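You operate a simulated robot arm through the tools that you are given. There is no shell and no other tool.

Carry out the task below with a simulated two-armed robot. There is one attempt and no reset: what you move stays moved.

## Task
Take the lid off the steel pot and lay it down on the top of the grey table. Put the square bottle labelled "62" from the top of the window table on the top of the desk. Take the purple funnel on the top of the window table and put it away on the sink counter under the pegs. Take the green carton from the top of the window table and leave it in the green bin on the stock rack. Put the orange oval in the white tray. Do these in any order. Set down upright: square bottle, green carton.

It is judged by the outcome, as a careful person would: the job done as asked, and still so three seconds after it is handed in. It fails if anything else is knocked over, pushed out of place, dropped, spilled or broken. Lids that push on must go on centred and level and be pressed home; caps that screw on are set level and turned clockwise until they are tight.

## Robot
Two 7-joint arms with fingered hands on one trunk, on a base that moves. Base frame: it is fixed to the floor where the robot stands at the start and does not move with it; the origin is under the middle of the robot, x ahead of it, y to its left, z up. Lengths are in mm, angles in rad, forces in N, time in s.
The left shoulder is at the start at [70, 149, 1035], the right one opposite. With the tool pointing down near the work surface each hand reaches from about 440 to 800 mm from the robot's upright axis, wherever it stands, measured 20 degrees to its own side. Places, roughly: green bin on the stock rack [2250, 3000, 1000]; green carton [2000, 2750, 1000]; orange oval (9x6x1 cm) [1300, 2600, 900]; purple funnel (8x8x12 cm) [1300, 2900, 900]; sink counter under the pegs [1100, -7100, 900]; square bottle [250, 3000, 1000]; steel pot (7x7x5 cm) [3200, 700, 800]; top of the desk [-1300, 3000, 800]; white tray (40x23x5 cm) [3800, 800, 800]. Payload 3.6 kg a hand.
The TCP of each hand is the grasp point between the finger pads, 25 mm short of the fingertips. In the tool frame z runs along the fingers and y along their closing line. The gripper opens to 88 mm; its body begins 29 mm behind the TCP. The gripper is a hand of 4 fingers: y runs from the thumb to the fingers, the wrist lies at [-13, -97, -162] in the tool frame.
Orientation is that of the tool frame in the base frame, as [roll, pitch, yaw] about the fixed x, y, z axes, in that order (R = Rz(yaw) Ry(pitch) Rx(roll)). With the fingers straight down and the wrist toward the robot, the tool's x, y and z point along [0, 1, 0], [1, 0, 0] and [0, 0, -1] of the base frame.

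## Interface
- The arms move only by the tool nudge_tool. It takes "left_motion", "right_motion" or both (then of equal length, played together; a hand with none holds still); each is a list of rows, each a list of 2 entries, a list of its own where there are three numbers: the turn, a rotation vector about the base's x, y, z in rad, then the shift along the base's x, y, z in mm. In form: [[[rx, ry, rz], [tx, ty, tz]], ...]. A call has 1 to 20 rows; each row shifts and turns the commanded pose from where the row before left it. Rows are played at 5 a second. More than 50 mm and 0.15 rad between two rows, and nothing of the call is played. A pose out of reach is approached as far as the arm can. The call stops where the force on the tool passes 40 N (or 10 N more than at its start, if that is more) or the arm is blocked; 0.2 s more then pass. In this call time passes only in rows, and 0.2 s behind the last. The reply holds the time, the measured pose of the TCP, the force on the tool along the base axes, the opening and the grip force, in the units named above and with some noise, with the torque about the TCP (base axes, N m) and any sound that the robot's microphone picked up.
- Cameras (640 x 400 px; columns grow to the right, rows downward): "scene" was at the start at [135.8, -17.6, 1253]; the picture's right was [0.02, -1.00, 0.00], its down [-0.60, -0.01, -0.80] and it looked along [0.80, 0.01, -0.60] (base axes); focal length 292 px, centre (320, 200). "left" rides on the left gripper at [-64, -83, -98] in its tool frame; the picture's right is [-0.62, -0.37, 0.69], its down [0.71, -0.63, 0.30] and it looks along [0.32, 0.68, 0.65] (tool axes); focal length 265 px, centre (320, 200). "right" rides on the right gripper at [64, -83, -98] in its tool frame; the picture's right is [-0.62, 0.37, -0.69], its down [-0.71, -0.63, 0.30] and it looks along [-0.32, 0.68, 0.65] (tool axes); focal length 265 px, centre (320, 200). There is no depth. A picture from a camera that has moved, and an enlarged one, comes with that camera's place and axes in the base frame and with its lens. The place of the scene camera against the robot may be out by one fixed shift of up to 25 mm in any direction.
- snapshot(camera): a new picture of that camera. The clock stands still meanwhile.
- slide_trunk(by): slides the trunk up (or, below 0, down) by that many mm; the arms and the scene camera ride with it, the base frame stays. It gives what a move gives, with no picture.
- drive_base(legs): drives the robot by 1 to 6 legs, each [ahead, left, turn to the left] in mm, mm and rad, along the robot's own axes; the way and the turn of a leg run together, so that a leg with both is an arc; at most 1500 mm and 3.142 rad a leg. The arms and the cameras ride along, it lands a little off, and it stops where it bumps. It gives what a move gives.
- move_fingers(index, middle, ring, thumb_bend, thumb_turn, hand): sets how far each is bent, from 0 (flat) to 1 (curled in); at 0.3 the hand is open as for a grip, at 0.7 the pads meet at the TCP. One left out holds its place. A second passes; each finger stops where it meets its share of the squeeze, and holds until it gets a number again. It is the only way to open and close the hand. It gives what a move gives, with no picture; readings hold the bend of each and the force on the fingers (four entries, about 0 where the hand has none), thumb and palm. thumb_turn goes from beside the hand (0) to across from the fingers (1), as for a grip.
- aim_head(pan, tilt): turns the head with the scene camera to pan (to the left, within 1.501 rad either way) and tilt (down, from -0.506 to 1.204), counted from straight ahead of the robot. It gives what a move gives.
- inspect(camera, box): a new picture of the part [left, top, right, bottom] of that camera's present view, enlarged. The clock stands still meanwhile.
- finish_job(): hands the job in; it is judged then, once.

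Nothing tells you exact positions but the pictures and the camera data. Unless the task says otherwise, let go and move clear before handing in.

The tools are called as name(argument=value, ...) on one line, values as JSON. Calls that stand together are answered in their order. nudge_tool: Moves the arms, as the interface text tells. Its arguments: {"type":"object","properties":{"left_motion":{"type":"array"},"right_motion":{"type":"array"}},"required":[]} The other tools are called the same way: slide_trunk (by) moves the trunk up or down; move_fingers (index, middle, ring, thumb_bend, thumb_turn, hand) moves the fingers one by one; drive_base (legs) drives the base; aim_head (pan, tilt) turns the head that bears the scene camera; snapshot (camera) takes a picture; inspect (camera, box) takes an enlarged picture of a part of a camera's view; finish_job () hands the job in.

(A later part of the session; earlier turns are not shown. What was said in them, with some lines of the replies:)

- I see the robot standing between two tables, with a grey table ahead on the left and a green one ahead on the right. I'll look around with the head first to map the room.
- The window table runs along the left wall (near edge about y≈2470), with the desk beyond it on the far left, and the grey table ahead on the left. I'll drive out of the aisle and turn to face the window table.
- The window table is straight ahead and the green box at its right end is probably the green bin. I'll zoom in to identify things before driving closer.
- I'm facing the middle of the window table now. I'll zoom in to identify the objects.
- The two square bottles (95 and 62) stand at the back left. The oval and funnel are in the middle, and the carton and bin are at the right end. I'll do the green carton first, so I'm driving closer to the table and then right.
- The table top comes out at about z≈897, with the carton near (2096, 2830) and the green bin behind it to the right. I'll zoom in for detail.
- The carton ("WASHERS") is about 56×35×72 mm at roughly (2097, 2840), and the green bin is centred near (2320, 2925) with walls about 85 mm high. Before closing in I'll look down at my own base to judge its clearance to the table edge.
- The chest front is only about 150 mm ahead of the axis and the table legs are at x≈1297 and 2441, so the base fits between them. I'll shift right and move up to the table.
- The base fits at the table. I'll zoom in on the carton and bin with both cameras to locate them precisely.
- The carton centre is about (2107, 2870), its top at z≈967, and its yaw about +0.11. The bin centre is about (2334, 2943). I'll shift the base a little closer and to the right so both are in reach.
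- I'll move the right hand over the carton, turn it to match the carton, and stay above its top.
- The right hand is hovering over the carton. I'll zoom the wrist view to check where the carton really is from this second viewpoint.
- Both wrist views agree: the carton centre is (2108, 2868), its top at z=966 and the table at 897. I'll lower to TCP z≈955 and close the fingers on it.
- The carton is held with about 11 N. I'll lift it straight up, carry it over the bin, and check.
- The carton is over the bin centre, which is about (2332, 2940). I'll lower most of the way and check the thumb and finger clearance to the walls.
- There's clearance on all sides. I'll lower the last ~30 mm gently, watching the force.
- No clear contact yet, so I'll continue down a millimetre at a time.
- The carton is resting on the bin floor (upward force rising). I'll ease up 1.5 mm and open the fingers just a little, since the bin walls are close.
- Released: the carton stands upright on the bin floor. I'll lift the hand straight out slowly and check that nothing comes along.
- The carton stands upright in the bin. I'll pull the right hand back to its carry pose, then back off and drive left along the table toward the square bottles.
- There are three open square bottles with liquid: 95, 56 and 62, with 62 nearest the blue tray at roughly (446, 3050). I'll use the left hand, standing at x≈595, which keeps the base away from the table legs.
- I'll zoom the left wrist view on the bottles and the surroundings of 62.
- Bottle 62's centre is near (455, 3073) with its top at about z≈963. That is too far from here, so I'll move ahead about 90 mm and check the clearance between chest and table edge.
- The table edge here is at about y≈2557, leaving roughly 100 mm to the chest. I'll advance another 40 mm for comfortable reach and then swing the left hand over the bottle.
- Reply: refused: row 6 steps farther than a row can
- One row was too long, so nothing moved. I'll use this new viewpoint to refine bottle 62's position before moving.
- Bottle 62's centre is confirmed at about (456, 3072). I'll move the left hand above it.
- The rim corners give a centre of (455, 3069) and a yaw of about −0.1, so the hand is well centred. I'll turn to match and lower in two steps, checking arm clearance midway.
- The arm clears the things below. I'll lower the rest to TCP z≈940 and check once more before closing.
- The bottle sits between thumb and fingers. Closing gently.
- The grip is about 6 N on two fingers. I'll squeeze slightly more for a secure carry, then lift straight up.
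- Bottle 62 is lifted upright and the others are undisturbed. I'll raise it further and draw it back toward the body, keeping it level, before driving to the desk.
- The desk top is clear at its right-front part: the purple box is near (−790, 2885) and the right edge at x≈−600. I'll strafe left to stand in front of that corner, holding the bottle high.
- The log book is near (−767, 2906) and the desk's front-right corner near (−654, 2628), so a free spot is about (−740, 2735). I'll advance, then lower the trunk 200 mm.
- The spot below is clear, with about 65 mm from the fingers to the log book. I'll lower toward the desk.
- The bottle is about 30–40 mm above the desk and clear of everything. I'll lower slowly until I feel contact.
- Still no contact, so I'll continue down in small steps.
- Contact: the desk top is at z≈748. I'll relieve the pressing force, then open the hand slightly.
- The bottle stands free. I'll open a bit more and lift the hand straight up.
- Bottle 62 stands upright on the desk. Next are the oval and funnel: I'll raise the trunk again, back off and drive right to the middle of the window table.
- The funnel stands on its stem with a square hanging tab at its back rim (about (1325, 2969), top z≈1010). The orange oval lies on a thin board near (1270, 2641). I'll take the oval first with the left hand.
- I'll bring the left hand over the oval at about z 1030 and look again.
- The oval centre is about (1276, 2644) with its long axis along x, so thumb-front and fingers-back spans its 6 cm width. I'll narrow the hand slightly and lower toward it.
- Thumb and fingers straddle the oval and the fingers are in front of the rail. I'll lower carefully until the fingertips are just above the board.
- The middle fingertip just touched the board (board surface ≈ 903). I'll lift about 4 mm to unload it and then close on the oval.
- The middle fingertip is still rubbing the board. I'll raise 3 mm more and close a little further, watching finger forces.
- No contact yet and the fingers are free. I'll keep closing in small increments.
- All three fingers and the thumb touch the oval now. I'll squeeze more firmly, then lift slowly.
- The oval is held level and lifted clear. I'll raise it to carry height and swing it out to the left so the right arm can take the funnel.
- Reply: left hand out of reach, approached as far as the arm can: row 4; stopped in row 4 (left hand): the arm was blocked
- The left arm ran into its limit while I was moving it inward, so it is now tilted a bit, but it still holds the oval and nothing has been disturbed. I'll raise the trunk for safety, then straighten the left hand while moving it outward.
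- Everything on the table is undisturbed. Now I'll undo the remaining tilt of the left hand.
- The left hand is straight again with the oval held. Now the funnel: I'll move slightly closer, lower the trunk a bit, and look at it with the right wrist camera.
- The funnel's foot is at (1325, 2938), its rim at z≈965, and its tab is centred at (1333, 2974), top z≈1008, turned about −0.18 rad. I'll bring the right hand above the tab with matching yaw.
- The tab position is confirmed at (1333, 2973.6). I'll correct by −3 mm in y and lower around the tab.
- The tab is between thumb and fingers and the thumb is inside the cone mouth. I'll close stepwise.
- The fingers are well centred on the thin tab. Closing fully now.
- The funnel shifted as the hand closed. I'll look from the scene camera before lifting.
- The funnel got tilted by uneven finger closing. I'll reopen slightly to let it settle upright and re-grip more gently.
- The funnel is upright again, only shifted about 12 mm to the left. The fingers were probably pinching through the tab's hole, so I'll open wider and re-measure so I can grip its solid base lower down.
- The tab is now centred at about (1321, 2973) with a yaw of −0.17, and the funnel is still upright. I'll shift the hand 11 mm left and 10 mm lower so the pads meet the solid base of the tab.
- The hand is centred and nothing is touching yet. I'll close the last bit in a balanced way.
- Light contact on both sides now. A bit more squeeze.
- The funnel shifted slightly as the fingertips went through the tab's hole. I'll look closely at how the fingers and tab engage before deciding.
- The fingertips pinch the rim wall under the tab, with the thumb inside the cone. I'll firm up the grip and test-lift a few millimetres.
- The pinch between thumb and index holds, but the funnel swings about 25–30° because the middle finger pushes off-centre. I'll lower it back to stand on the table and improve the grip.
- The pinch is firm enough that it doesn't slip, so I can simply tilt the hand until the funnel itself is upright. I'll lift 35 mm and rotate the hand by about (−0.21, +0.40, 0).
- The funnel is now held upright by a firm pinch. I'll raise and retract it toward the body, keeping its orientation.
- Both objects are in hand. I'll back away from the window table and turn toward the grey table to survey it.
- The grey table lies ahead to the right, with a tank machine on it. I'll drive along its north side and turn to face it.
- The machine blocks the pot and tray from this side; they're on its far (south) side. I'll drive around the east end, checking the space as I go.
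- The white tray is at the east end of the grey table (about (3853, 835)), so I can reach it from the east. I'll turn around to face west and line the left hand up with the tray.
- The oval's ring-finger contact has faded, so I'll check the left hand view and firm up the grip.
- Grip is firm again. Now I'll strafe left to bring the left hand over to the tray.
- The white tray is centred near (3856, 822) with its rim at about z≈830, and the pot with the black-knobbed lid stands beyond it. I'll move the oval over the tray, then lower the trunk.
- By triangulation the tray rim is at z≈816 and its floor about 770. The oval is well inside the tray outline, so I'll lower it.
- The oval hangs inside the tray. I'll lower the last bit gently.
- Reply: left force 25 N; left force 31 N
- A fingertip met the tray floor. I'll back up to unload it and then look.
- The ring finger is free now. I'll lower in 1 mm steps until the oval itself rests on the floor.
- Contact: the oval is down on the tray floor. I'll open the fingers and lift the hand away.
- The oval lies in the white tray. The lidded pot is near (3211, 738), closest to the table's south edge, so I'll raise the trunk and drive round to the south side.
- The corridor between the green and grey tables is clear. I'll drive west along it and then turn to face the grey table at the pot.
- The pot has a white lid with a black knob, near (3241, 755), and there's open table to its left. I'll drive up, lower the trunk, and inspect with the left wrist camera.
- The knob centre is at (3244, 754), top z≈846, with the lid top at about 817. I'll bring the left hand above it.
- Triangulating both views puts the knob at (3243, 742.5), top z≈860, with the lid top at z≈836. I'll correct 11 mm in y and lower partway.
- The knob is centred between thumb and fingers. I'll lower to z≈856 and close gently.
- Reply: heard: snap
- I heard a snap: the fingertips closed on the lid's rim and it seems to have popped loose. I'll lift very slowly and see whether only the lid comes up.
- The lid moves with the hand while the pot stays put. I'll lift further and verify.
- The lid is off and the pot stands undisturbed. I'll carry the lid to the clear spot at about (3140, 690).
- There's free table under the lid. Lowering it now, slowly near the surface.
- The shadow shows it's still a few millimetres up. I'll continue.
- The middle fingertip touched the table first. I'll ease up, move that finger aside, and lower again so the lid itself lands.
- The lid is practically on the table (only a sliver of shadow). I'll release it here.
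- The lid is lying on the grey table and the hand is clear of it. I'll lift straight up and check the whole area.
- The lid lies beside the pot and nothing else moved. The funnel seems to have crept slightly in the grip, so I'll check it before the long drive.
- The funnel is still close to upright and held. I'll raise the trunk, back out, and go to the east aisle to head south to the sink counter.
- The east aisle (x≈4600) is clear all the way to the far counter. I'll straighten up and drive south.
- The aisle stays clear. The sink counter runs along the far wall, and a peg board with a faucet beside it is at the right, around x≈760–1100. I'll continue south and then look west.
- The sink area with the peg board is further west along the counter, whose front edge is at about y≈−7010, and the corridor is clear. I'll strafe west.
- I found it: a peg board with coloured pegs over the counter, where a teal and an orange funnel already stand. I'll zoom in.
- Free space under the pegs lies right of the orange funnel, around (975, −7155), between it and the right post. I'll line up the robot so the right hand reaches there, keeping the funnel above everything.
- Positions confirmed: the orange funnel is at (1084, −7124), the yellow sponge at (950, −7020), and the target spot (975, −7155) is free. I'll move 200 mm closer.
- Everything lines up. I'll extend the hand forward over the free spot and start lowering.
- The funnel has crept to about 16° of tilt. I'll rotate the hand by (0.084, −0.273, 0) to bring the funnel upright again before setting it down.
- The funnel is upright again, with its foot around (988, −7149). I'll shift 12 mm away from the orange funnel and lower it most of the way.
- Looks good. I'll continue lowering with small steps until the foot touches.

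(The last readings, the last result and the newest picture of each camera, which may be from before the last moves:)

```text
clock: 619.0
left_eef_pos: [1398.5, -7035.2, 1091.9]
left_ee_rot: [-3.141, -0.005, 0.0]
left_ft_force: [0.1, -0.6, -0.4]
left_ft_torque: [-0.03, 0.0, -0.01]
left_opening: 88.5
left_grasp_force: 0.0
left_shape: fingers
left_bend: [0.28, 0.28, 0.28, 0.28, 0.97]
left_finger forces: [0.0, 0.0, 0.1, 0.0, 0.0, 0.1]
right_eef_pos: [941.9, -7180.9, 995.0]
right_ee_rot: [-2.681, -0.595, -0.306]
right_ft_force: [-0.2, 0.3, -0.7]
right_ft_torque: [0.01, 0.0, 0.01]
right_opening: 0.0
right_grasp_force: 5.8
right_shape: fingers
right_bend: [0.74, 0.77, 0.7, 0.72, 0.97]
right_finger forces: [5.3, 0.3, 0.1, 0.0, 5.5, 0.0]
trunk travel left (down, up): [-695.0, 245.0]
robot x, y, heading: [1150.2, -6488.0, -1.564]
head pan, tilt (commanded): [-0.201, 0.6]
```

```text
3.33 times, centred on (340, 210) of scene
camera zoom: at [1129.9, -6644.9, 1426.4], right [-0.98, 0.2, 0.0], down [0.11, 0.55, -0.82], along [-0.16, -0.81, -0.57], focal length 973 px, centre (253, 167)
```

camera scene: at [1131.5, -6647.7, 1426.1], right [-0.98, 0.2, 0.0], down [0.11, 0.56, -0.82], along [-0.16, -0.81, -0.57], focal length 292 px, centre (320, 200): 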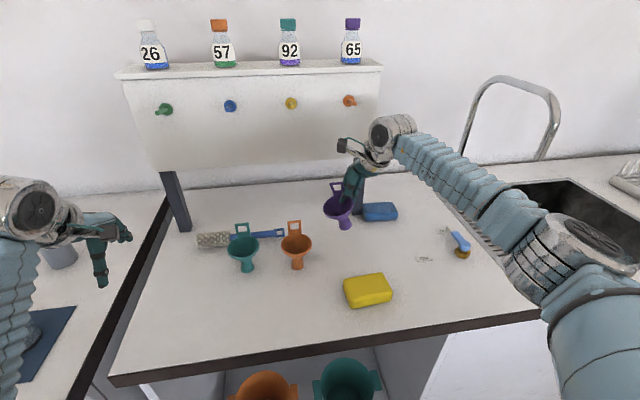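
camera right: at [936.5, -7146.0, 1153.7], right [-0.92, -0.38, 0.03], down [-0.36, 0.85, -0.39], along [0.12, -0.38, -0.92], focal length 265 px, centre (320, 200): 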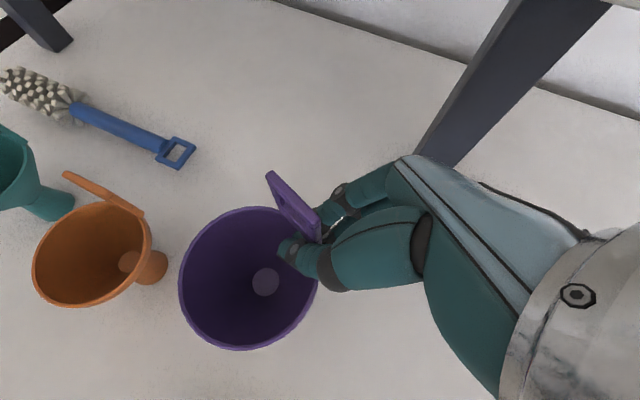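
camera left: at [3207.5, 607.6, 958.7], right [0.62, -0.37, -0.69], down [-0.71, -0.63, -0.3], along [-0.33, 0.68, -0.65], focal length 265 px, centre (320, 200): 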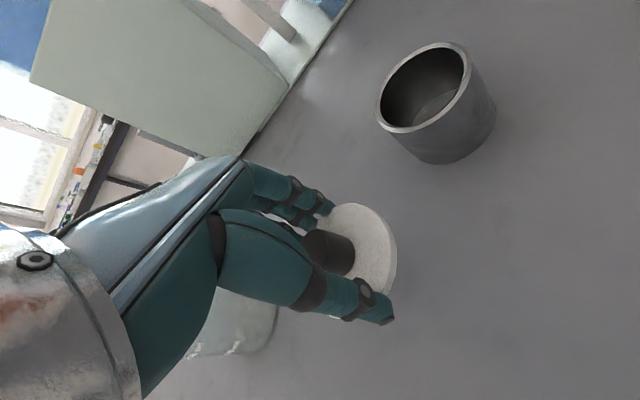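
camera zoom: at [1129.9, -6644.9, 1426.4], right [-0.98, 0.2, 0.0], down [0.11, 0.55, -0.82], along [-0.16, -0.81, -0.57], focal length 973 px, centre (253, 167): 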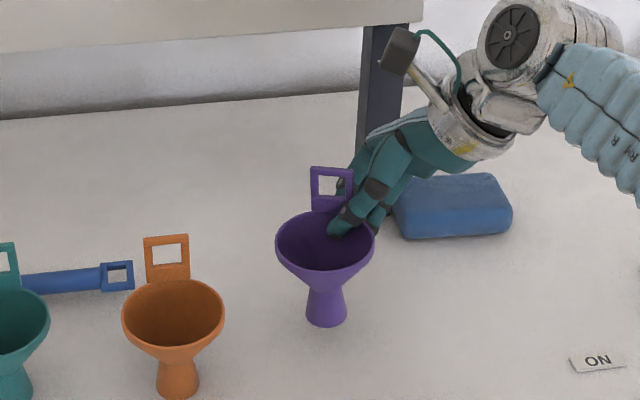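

By vision the foot is still roughly 40 mm above the counter, so I'll lower further in stages.

nudge_tool(right_motion=[[[0, 0, 0], [0, 0, -8]], [[0, 0, 0], [0, 0, -7]], [[0, 0, 0], [0, 0, -5]]])

inspect(camera="scene", box=[280, 150, 400, 270])

snapshot(camera="right")

```text
clock: 619.8
left_eef_pos: [1398.5, -7035.8, 1092.0]
left_ee_rot: [-3.14, -0.003, -0.001]
left_ft_force: [-0.3, 0.4, 0.4]
left_ft_torque: [0.0, 0.0, -0.03]
left_opening: 88.2
left_grasp_force: 0.0
left_shape: fingers
left_bend: [0.28, 0.28, 0.28, 0.28, 0.97]
left_finger forces: [0.0, 0.1, 0.0, 0.0, 0.0, 0.0]
right_eef_pos: [942.8, -7179.4, 975.2]
right_ee_rot: [-2.682, -0.594, -0.303]
right_ft_force: [0.1, -0.5, 0.3]
right_ft_torque: [-0.01, 0.01, 0.03]
right_opening: 0.0
right_grasp_force: 5.5
right_shape: fingers
right_bend: [0.74, 0.77, 0.7, 0.72, 0.97]
right_finger forces: [5.2, 0.4, 0.0, 0.0, 5.5, 0.0]
trunk travel left (down, up): [-695.0, 245.0]
robot x, y, heading: [1148.9, -6487.0, -1.567]
head pan, tilt (commanded): [-0.201, 0.6]
```

```text
3.33 times, centred on (340, 210) of scene
camera zoom: at [1129.9, -6644.6, 1426.4], right [-0.98, 0.2, 0.0], down [0.11, 0.55, -0.83], along [-0.16, -0.81, -0.56], focal length 973 px, centre (253, 167)
```

zoom: 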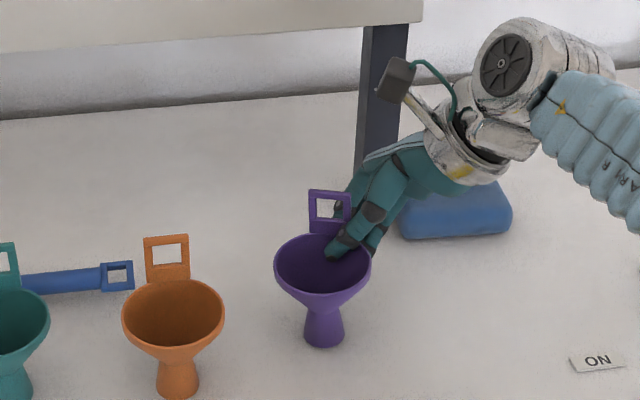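

```text
taken
camera right: at [937.7, -7146.0, 1115.0], right [-0.92, -0.38, 0.03], down [-0.36, 0.85, -0.39], along [0.12, -0.38, -0.92], focal length 265 px, centre (320, 200)
```

right: 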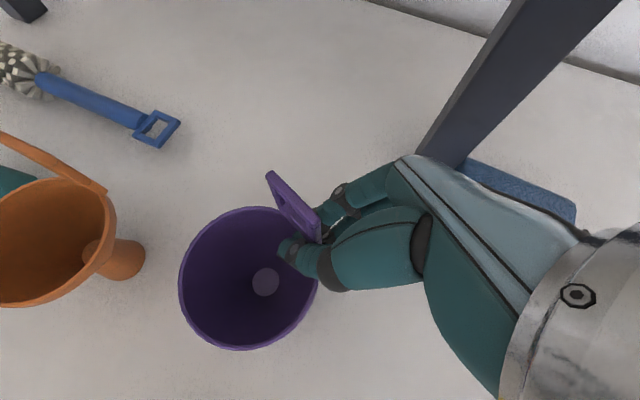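

nudge_tool(right_motion=[[[0, 0, 0], [0, 0, -6]], [[0, 0, 0], [0, 0, -5]], [[0, 0, 0], [0, 0, -3]]])

inspect(camera="scene", box=[280, 150, 400, 270])

```text
clock: 620.6
left_eef_pos: [1398.7, -7034.6, 1092.5]
left_ee_rot: [-3.14, -0.003, 0.0]
left_ft_force: [-0.1, -0.5, 0.5]
left_ft_torque: [-0.01, -0.02, 0.0]
left_opening: 88.2
left_grasp_force: 0.0
left_shape: fingers
left_bend: [0.28, 0.28, 0.28, 0.28, 0.97]
left_finger forces: [0.0, 0.0, 0.1, 0.1, 0.0, 0.1]
right_eef_pos: [942.2, -7180.3, 965.9]
right_ee_rot: [-2.687, -0.597, -0.3]
right_ft_force: [-2.3, -1.8, 13.0]
right_ft_torque: [0.06, -0.17, 0.02]
right_opening: 0.1
right_grasp_force: 8.5
right_shape: fingers
right_bend: [0.74, 0.77, 0.7, 0.73, 0.95]
right_finger forces: [5.4, 0.0, 0.1, 0.0, 11.7, 0.0]
trunk travel left (down, up): [-695.0, 245.0]
robot x, y, heading: [1144.7, -6486.8, -1.57]
head pan, tilt (commanded): [-0.201, 0.6]
```

```text
3.33 times, centred on (340, 210) of scene
camera zoom: at [1130.1, -6642.7, 1426.8], right [-0.98, 0.2, 0.0], down [0.11, 0.55, -0.83], along [-0.16, -0.81, -0.56], focal length 973 px, centre (253, 167)
```

zoom: 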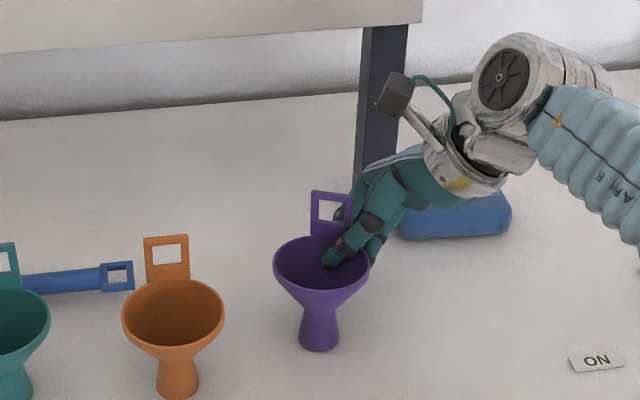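

The foot is on the counter (13 N). I'll relieve most of that force, then release.

nudge_tool(right_motion=[[[0, 0, 0], [0, 0, 2]], [[0, 0, 0], [0, 0, 1.5]]])

inspect(camera="right", box=[160, 140, 400, 380])

inspect(camera="scene", box=[300, 170, 380, 250])

```text
clock: 621.2
left_eef_pos: [1398.9, -7034.9, 1091.8]
left_ee_rot: [-3.14, -0.001, 0.001]
left_ft_force: [0.6, 0.5, 0.2]
left_ft_torque: [-0.01, -0.01, 0.02]
left_opening: 88.4
left_grasp_force: 0.1
left_shape: fingers
left_bend: [0.28, 0.28, 0.28, 0.28, 0.97]
left_finger forces: [0.1, 0.0, 0.0, 0.1, 0.0, 0.0]
right_eef_pos: [943.0, -7179.6, 964.9]
right_ee_rot: [-2.683, -0.591, -0.303]
right_ft_force: [-1.6, -1.6, 9.1]
right_ft_torque: [-0.01, -0.14, 0.01]
right_opening: 0.0
right_grasp_force: 7.9
right_shape: fingers
right_bend: [0.74, 0.77, 0.7, 0.73, 0.95]
right_finger forces: [5.8, 0.0, 0.0, 0.1, 9.8, 0.0]
trunk travel left (down, up): [-695.0, 245.0]
robot x, y, heading: [1148.2, -6488.2, -1.561]
head pan, tilt (commanded): [-0.201, 0.6]
```

```text
1.67 times, centred on (280, 260) of right
camera zoom: at [937.5, -7145.1, 1105.1], right [-0.92, -0.38, 0.03], down [-0.36, 0.85, -0.39], along [0.12, -0.38, -0.92], focal length 442 px, centre (387, 100)
```

zoom: 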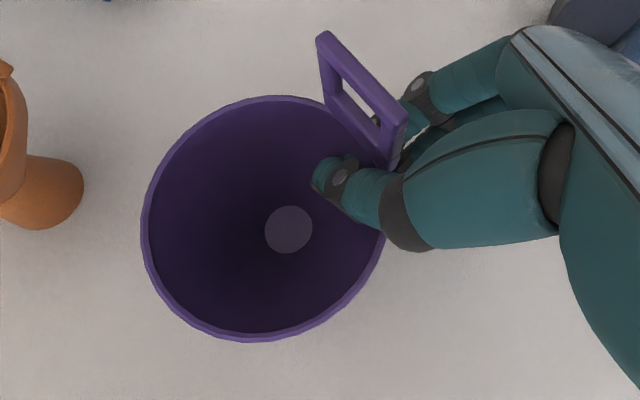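

```text
5.00 times, centred on (340, 210) of scene
camera zoom: at [1130.1, -6643.6, 1426.4], right [-0.98, 0.2, 0.0], down [0.11, 0.55, -0.83], along [-0.16, -0.81, -0.56], focal length 1460 px, centre (220, 150)
```

zoom: 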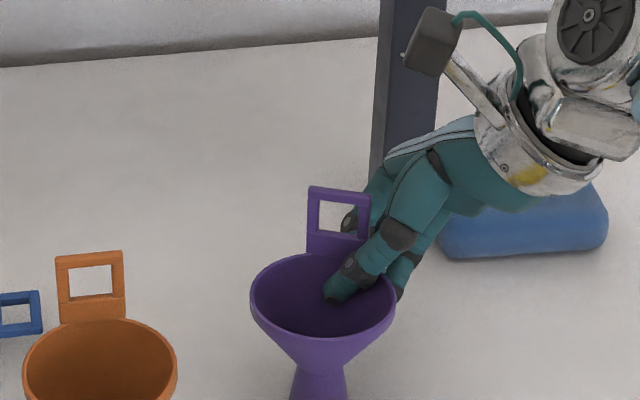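

The funnel stands upright on the counter. I'll release gradually, starting with a small opening.

move_fingers(hand="right", index=0.67, middle=0.66, ring=0.62, thumb_bend=0.66)

inspect(camera="right", box=[160, 140, 400, 380])

inspect(camera="scene", box=[290, 160, 390, 260])

```text
clock: 622.2
left_eef_pos: [1398.0, -7036.6, 1092.5]
left_ee_rot: [-3.14, -0.001, 0.0]
left_ft_force: [-0.2, -0.1, 0.2]
left_ft_torque: [0.04, -0.02, 0.02]
left_opening: 88.3
left_grasp_force: 0.0
left_shape: fingers
left_bend: [0.28, 0.28, 0.28, 0.28, 0.97]
left_finger forces: [0.0, 0.1, 0.1, 0.1, 0.1, 0.0]
right_eef_pos: [942.8, -7179.4, 966.1]
right_ee_rot: [-2.684, -0.594, -0.304]
right_ft_force: [-0.3, 0.2, 0.3]
right_ft_torque: [0.0, -0.05, 0.02]
right_opening: 5.3
right_grasp_force: 0.1
right_shape: fingers
right_bend: [0.67, 0.66, 0.62, 0.66, 0.97]
right_finger forces: [0.0, 0.0, 0.1, 0.0, 0.0, 0.1]
trunk travel left (down, up): [-695.0, 245.0]
robot x, y, heading: [1149.2, -6488.1, -1.564]
head pan, tilt (commanded): [-0.201, 0.6]
```

```text
1.67 times, centred on (280, 260) of right
camera zoom: at [937.4, -7146.1, 1104.9], right [-0.92, -0.38, 0.03], down [-0.36, 0.85, -0.39], along [0.12, -0.38, -0.92], focal length 442 px, centre (387, 100)
```

zoom: 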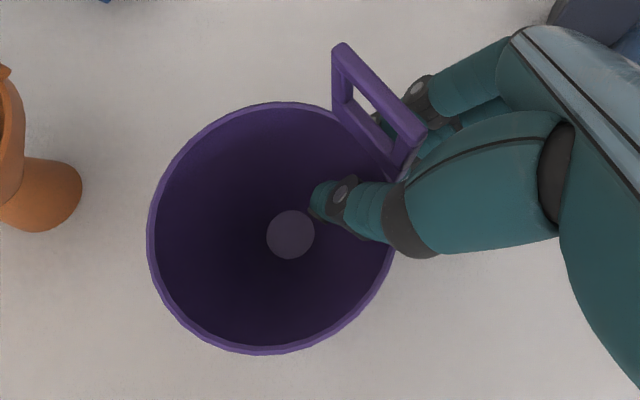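

```text
4.00 times, centred on (340, 210) of scene
camera zoom: at [1129.9, -6644.8, 1426.3], right [-0.98, 0.2, 0.0], down [0.11, 0.55, -0.82], along [-0.16, -0.81, -0.57], focal length 1168 px, centre (240, 160)
```

zoom: 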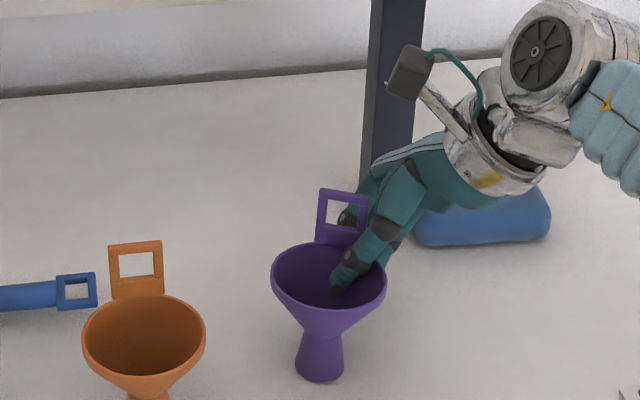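

The funnel is standing free with no contact forces. I'll open the hand further and back it out along the finger direction.

move_fingers(hand="right", index=0.55, middle=0.54, ring=0.5, thumb_bend=0.55)

inspect(camera="right", box=[160, 140, 400, 380])

inspect(camera="scene", box=[290, 160, 390, 260])

```text
clock: 623.2
left_eef_pos: [1397.8, -7036.1, 1091.5]
left_ee_rot: [-3.141, -0.004, 0.0]
left_ft_force: [0.5, 0.5, -0.2]
left_ft_torque: [0.0, -0.04, 0.02]
left_opening: 88.1
left_grasp_force: 0.0
left_shape: fingers
left_bend: [0.28, 0.28, 0.28, 0.28, 0.97]
left_finger forces: [0.0, 0.1, 0.0, 0.1, 0.0, 0.0]
right_eef_pos: [943.2, -7180.0, 965.6]
right_ee_rot: [-2.681, -0.594, -0.306]
right_ft_force: [0.2, 0.4, -0.1]
right_ft_torque: [-0.02, 0.0, 0.01]
right_opening: 30.0
right_grasp_force: 0.2
right_shape: fingers
right_bend: [0.55, 0.54, 0.5, 0.55, 0.97]
right_finger forces: [0.1, 0.0, 0.0, 0.1, 0.1, 0.0]
trunk travel left (down, up): [-695.0, 245.0]
robot x, y, heading: [1148.8, -6487.8, -1.567]
head pan, tilt (commanded): [-0.201, 0.6]
```

```text
1.67 times, centred on (280, 260) of right
camera zoom: at [937.3, -7146.2, 1105.0], right [-0.92, -0.38, 0.03], down [-0.36, 0.85, -0.39], along [0.12, -0.38, -0.92], focal length 442 px, centre (387, 100)
```

zoom: 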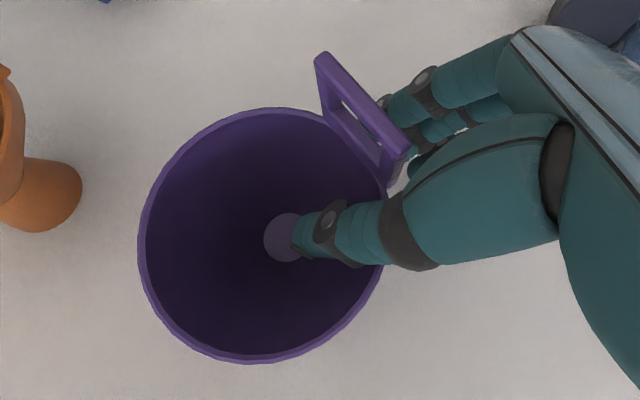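

```text
4.00 times, centred on (340, 210) of scene
camera zoom: at [1129.9, -6644.9, 1426.4], right [-0.98, 0.2, 0.0], down [0.11, 0.55, -0.82], along [-0.16, -0.81, -0.57], focal length 1168 px, centre (240, 160)
```

zoom: 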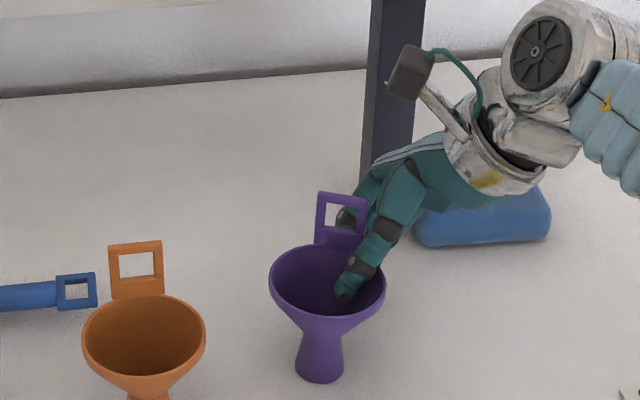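

Clear on all sides. I'll lift the hand straight up out of the cone.

nudge_tool(right_motion=[[[0, 0, 0], [0, 0, 5]], [[0, 0, 0], [0, 0, 8]]])

inspect(camera="scene", box=[290, 160, 390, 260])

```text
clock: 623.8
left_eef_pos: [1398.0, -7035.5, 1092.0]
left_ee_rot: [-3.14, -0.005, 0.001]
left_ft_force: [0.2, 0.8, 0.0]
left_ft_torque: [0.02, 0.02, 0.0]
left_opening: 88.3
left_grasp_force: 0.1
left_shape: fingers
left_bend: [0.28, 0.28, 0.28, 0.28, 0.97]
left_finger forces: [0.0, 0.0, 0.0, 0.0, 0.1, 0.0]
right_eef_pos: [943.3, -7178.9, 977.6]
right_ee_rot: [-2.682, -0.592, -0.304]
right_ft_force: [0.2, 0.3, -0.4]
right_ft_torque: [-0.02, -0.01, -0.02]
right_opening: 29.9
right_grasp_force: 0.1
right_shape: fingers
right_bend: [0.55, 0.54, 0.5, 0.55, 0.97]
right_finger forces: [0.0, 0.1, 0.0, 0.0, 0.0, 0.0]
trunk travel left (down, up): [-695.0, 245.0]
robot x, y, heading: [1145.8, -6487.4, -1.569]
head pan, tilt (commanded): [-0.201, 0.6]
```

```text
4.00 times, centred on (340, 210) of scene
camera zoom: at [1129.9, -6644.5, 1426.4], right [-0.98, 0.2, 0.0], down [0.11, 0.55, -0.83], along [-0.16, -0.81, -0.56], focal length 1168 px, centre (240, 160)
```

zoom: 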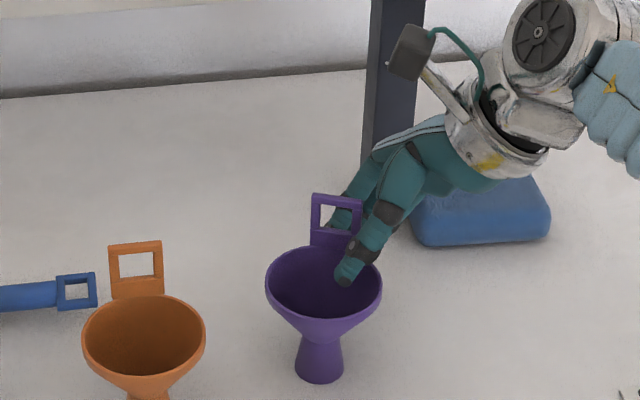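

The tab leaned a hair as I lifted, so I'll retract along the sloped finger axis instead of straight up.

nudge_tool(right_motion=[[[0, 0, 0], [-6, 0, 2]], [[0, 0, 0], [-6.1, -1.5, 7.5]]])

inspect(camera="scene", box=[290, 160, 390, 260])

inspect(camera="right", box=[160, 140, 400, 380])

```text
clock: 624.4
left_eef_pos: [1399.2, -7034.4, 1092.5]
left_ee_rot: [-3.14, -0.004, 0.0]
left_ft_force: [0.1, 0.8, 0.1]
left_ft_torque: [0.04, 0.01, 0.0]
left_opening: 88.3
left_grasp_force: 0.1
left_shape: fingers
left_bend: [0.28, 0.28, 0.28, 0.28, 0.97]
left_finger forces: [0.1, 0.1, 0.0, 0.0, 0.0, 0.0]
right_eef_pos: [929.9, -7181.5, 988.2]
right_ee_rot: [-2.68, -0.595, -0.304]
right_ft_force: [0.1, 0.5, -0.9]
right_ft_torque: [0.0, 0.01, 0.02]
right_opening: 30.2
right_grasp_force: 0.2
right_shape: fingers
right_bend: [0.55, 0.54, 0.5, 0.55, 0.97]
right_finger forces: [0.0, 0.1, 0.0, 0.0, 0.0, 0.0]
trunk travel left (down, up): [-695.0, 245.0]
robot x, y, heading: [1147.2, -6487.6, -1.568]
head pan, tilt (commanded): [-0.201, 0.6]
```

```text
4.00 times, centred on (340, 210) of scene
camera zoom: at [1130.0, -6644.5, 1426.4], right [-0.98, 0.2, 0.0], down [0.11, 0.55, -0.83], along [-0.16, -0.81, -0.56], focal length 1168 px, centre (240, 160)
```

zoom: 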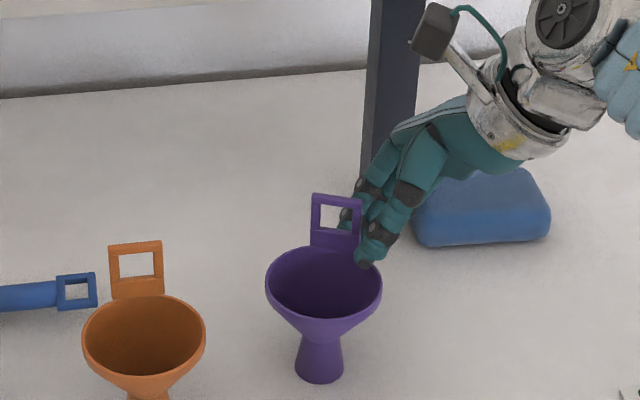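

```text
1.67 times, centred on (280, 260) of right
camera zoom: at [925.3, -7147.8, 1128.0], right [-0.92, -0.38, 0.03], down [-0.36, 0.85, -0.39], along [0.12, -0.38, -0.92], focal length 442 px, centre (387, 100)
```

zoom: 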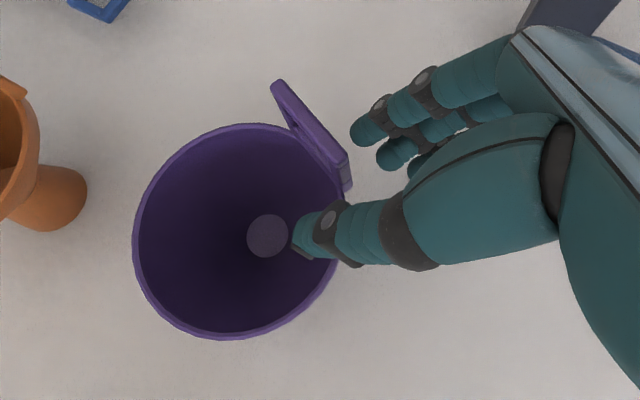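

The fingers are clear of the tab now. I'll keep retracting up and to the side.

nudge_tool(right_motion=[[[0, 0, 0], [-7, 0, 8]], [[0, 0, 0], [-10, 2, 12]], [[0, 0, 0], [-15, 5, 18]], [[0, 0, 0], [-10, 15, 30]], [[0, 0, 0], [-5, 30, 30]]])

snapshot(camera="scene")

inspect(camera="scene", box=[220, 150, 420, 290])

```text
clock: 625.6
left_eef_pos: [1398.5, -7033.3, 1093.6]
left_ee_rot: [3.14, -0.004, -0.001]
left_ft_force: [-0.7, 1.2, 0.4]
left_ft_torque: [0.01, -0.02, 0.01]
left_opening: 88.4
left_grasp_force: 0.1
left_shape: fingers
left_bend: [0.28, 0.28, 0.28, 0.28, 0.97]
left_finger forces: [0.1, 0.1, 0.0, 0.0, 0.1, 0.1]
right_eef_pos: [882.2, -7126.0, 1086.5]
right_ee_rot: [-2.683, -0.594, -0.302]
right_ft_force: [1.1, -0.6, -0.1]
right_ft_torque: [-0.01, -0.04, -0.01]
right_opening: 30.1
right_grasp_force: 0.1
right_shape: fingers
right_bend: [0.55, 0.54, 0.5, 0.55, 0.97]
right_finger forces: [0.0, 0.0, 0.1, 0.0, 0.0, 0.1]
trunk travel left (down, up): [-695.0, 245.0]
robot x, y, heading: [1147.8, -6492.3, -1.57]
head pan, tilt (commanded): [-0.201, 0.6]
```

```text
taken
camera scene: at [1128.9, -6641.8, 1426.7], right [-0.98, 0.2, 0.0], down [0.11, 0.55, -0.83], along [-0.16, -0.81, -0.56], focal length 292 px, centre (320, 200)
```

scene: 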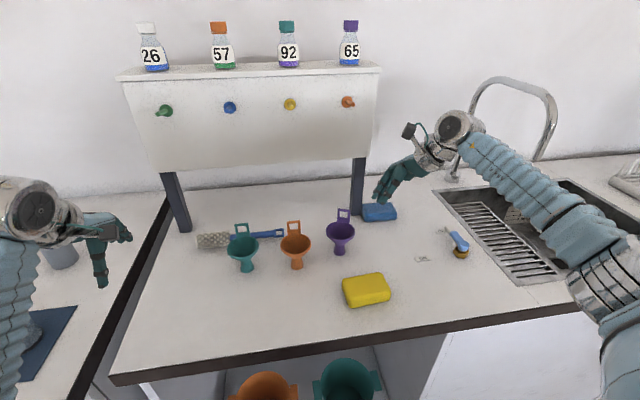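

```text
2.86 times, centred on (320, 220) of scene
camera zoom: at [1128.9, -6641.8, 1426.7], right [-0.98, 0.2, 0.0], down [0.11, 0.55, -0.83], along [-0.16, -0.81, -0.56], focal length 834 px, centre (320, 143)
```

zoom: 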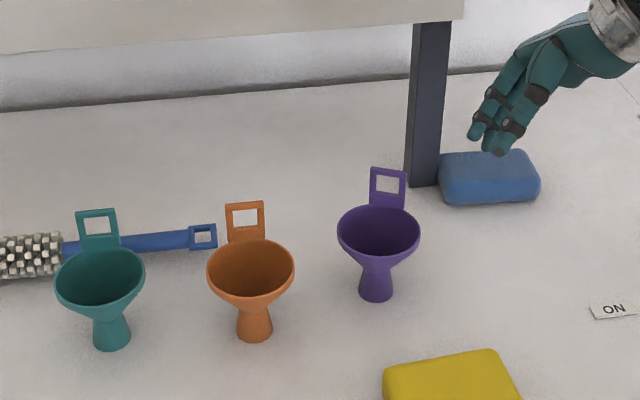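

The purple funnel stands upright on the sink counter under the pegs beside the other funnels. I'll pull the hand back, back the base away, and take a last look.

nudge_tool(right_motion=[[[0, 0, 0], [0, 40, 5]], [[0, 0, 0], [0, 40, 5]], [[0, 0, 0], [0, 40, 5]], [[0, 0, 0], [0, 40, 0]]])

drive_base(legs=[[-400, 0, 0]])

snapshot(camera="scene")

inspect(camera="scene", box=[220, 120, 420, 260])

```text
clock: 626.6
left_eef_pos: [1397.5, -7032.9, 1093.3]
left_ee_rot: [3.141, -0.004, -0.001]
left_ft_force: [-0.4, 0.0, 0.7]
left_ft_torque: [-0.01, -0.03, -0.01]
left_opening: 88.5
left_grasp_force: 0.1
left_shape: fingers
left_bend: [0.28, 0.28, 0.28, 0.28, 0.97]
left_finger forces: [0.1, 0.0, 0.1, 0.1, 0.0, 0.0]
right_eef_pos: [881.6, -6966.6, 1103.6]
right_ee_rot: [-2.684, -0.593, -0.301]
right_ft_force: [1.0, 0.2, 0.5]
right_ft_torque: [-0.03, -0.02, -0.03]
right_opening: 30.2
right_grasp_force: 0.0
right_shape: fingers
right_bend: [0.55, 0.54, 0.5, 0.55, 0.97]
right_finger forces: [0.0, 0.0, 0.0, 0.1, 0.1, 0.0]
trunk travel left (down, up): [-695.0, 245.0]
robot x, y, heading: [1148.0, -6489.3, -1.572]
head pan, tilt (commanded): [-0.201, 0.6]
```

```text
clock: 632.2
left_eef_pos: [1400.2, -6632.4, 1090.1]
left_ee_rot: [-3.141, -0.003, 0.001]
left_ft_force: [-0.3, -1.2, -0.2]
left_ft_torque: [-0.01, 0.01, -0.01]
left_opening: 87.9
left_grasp_force: 0.1
left_shape: fingers
left_bend: [0.28, 0.28, 0.28, 0.28, 0.97]
left_finger forces: [0.1, 0.1, 0.0, 0.1, 0.1, 0.0]
right_eef_pos: [883.6, -6570.0, 1100.8]
right_ee_rot: [-2.682, -0.593, -0.299]
right_ft_force: [0.8, 0.2, 0.2]
right_ft_torque: [-0.01, 0.0, 0.01]
right_opening: 29.9
right_grasp_force: 0.0
right_shape: fingers
right_bend: [0.55, 0.54, 0.5, 0.55, 0.97]
right_finger forces: [0.1, 0.1, 0.0, 0.1, 0.0, 0.0]
trunk travel left (down, up): [-695.0, 245.0]
robot x, y, heading: [1147.4, -6085.2, -1.565]
head pan, tilt (commanded): [-0.201, 0.6]
```

```text
taken
camera scene: at [1130.7, -6242.5, 1426.3], right [-0.98, 0.19, 0.0], down [0.11, 0.55, -0.82], along [-0.16, -0.81, -0.57], focal length 292 px, centre (320, 200)
```

scene: 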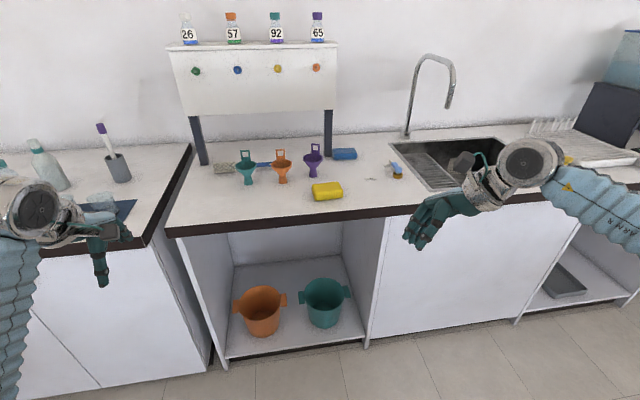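

```text
2.86 times, centred on (320, 190) of scene
camera zoom: at [1130.7, -6242.5, 1426.3], right [-0.98, 0.19, 0.0], down [0.11, 0.55, -0.82], along [-0.16, -0.81, -0.57], focal length 834 px, centre (320, 229)
```

zoom: 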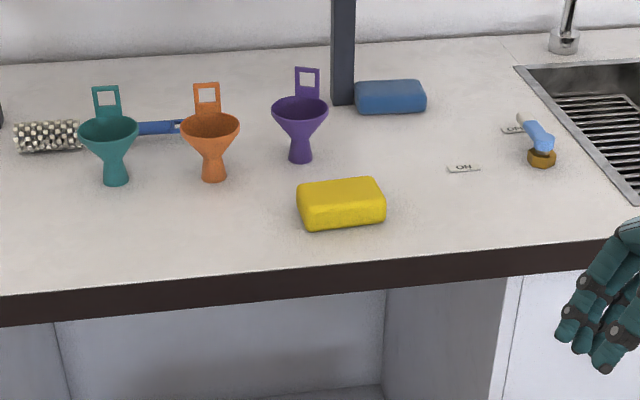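

The funnel stands steadily under the pegs. The oval is in the white tray, the pot lid is on the grey table, bottle 62 stands on the desk, and the green carton stands in the green bin. Both hands are empty and clear, so I'm handing in the job.

finish_job()

```text
The job is handed in.
```

I've finished all five tasks and handed in the job. Both hands are empty and clear.

- **Pot lid:** it lies on the grey table beside the open pot. There was a snap sound as my fingers closed on the lid's rim. I took that to be the lid coming loose. The pot stayed in place and I saw no damage.
- **Bottle 62:** it stands upright on the desk, in the clear front-right corner near the log book.
- **Purple funnel:** it stands upright on the sink counter under the pegs, next to the teal and orange funnels. It took several tries to get a good grip, and it slid about 12 mm on the window table before I lifted it.
- **Green carton:** it stands upright in the green bin at the right end of the window table. I didn't see a separate stock rack there. That bin was within about 100 mm of the position you gave, so I used it.
- **Orange oval:** it lies flat in the white tray. One fingertip pressed the tray floor with about 30 N while I was lowering it, and I saw no effect on the tray.

I saw nothing else knocked over, spilled or moved. I checked each object as I set it down. The funnel is the only one I looked at again just before handing in.
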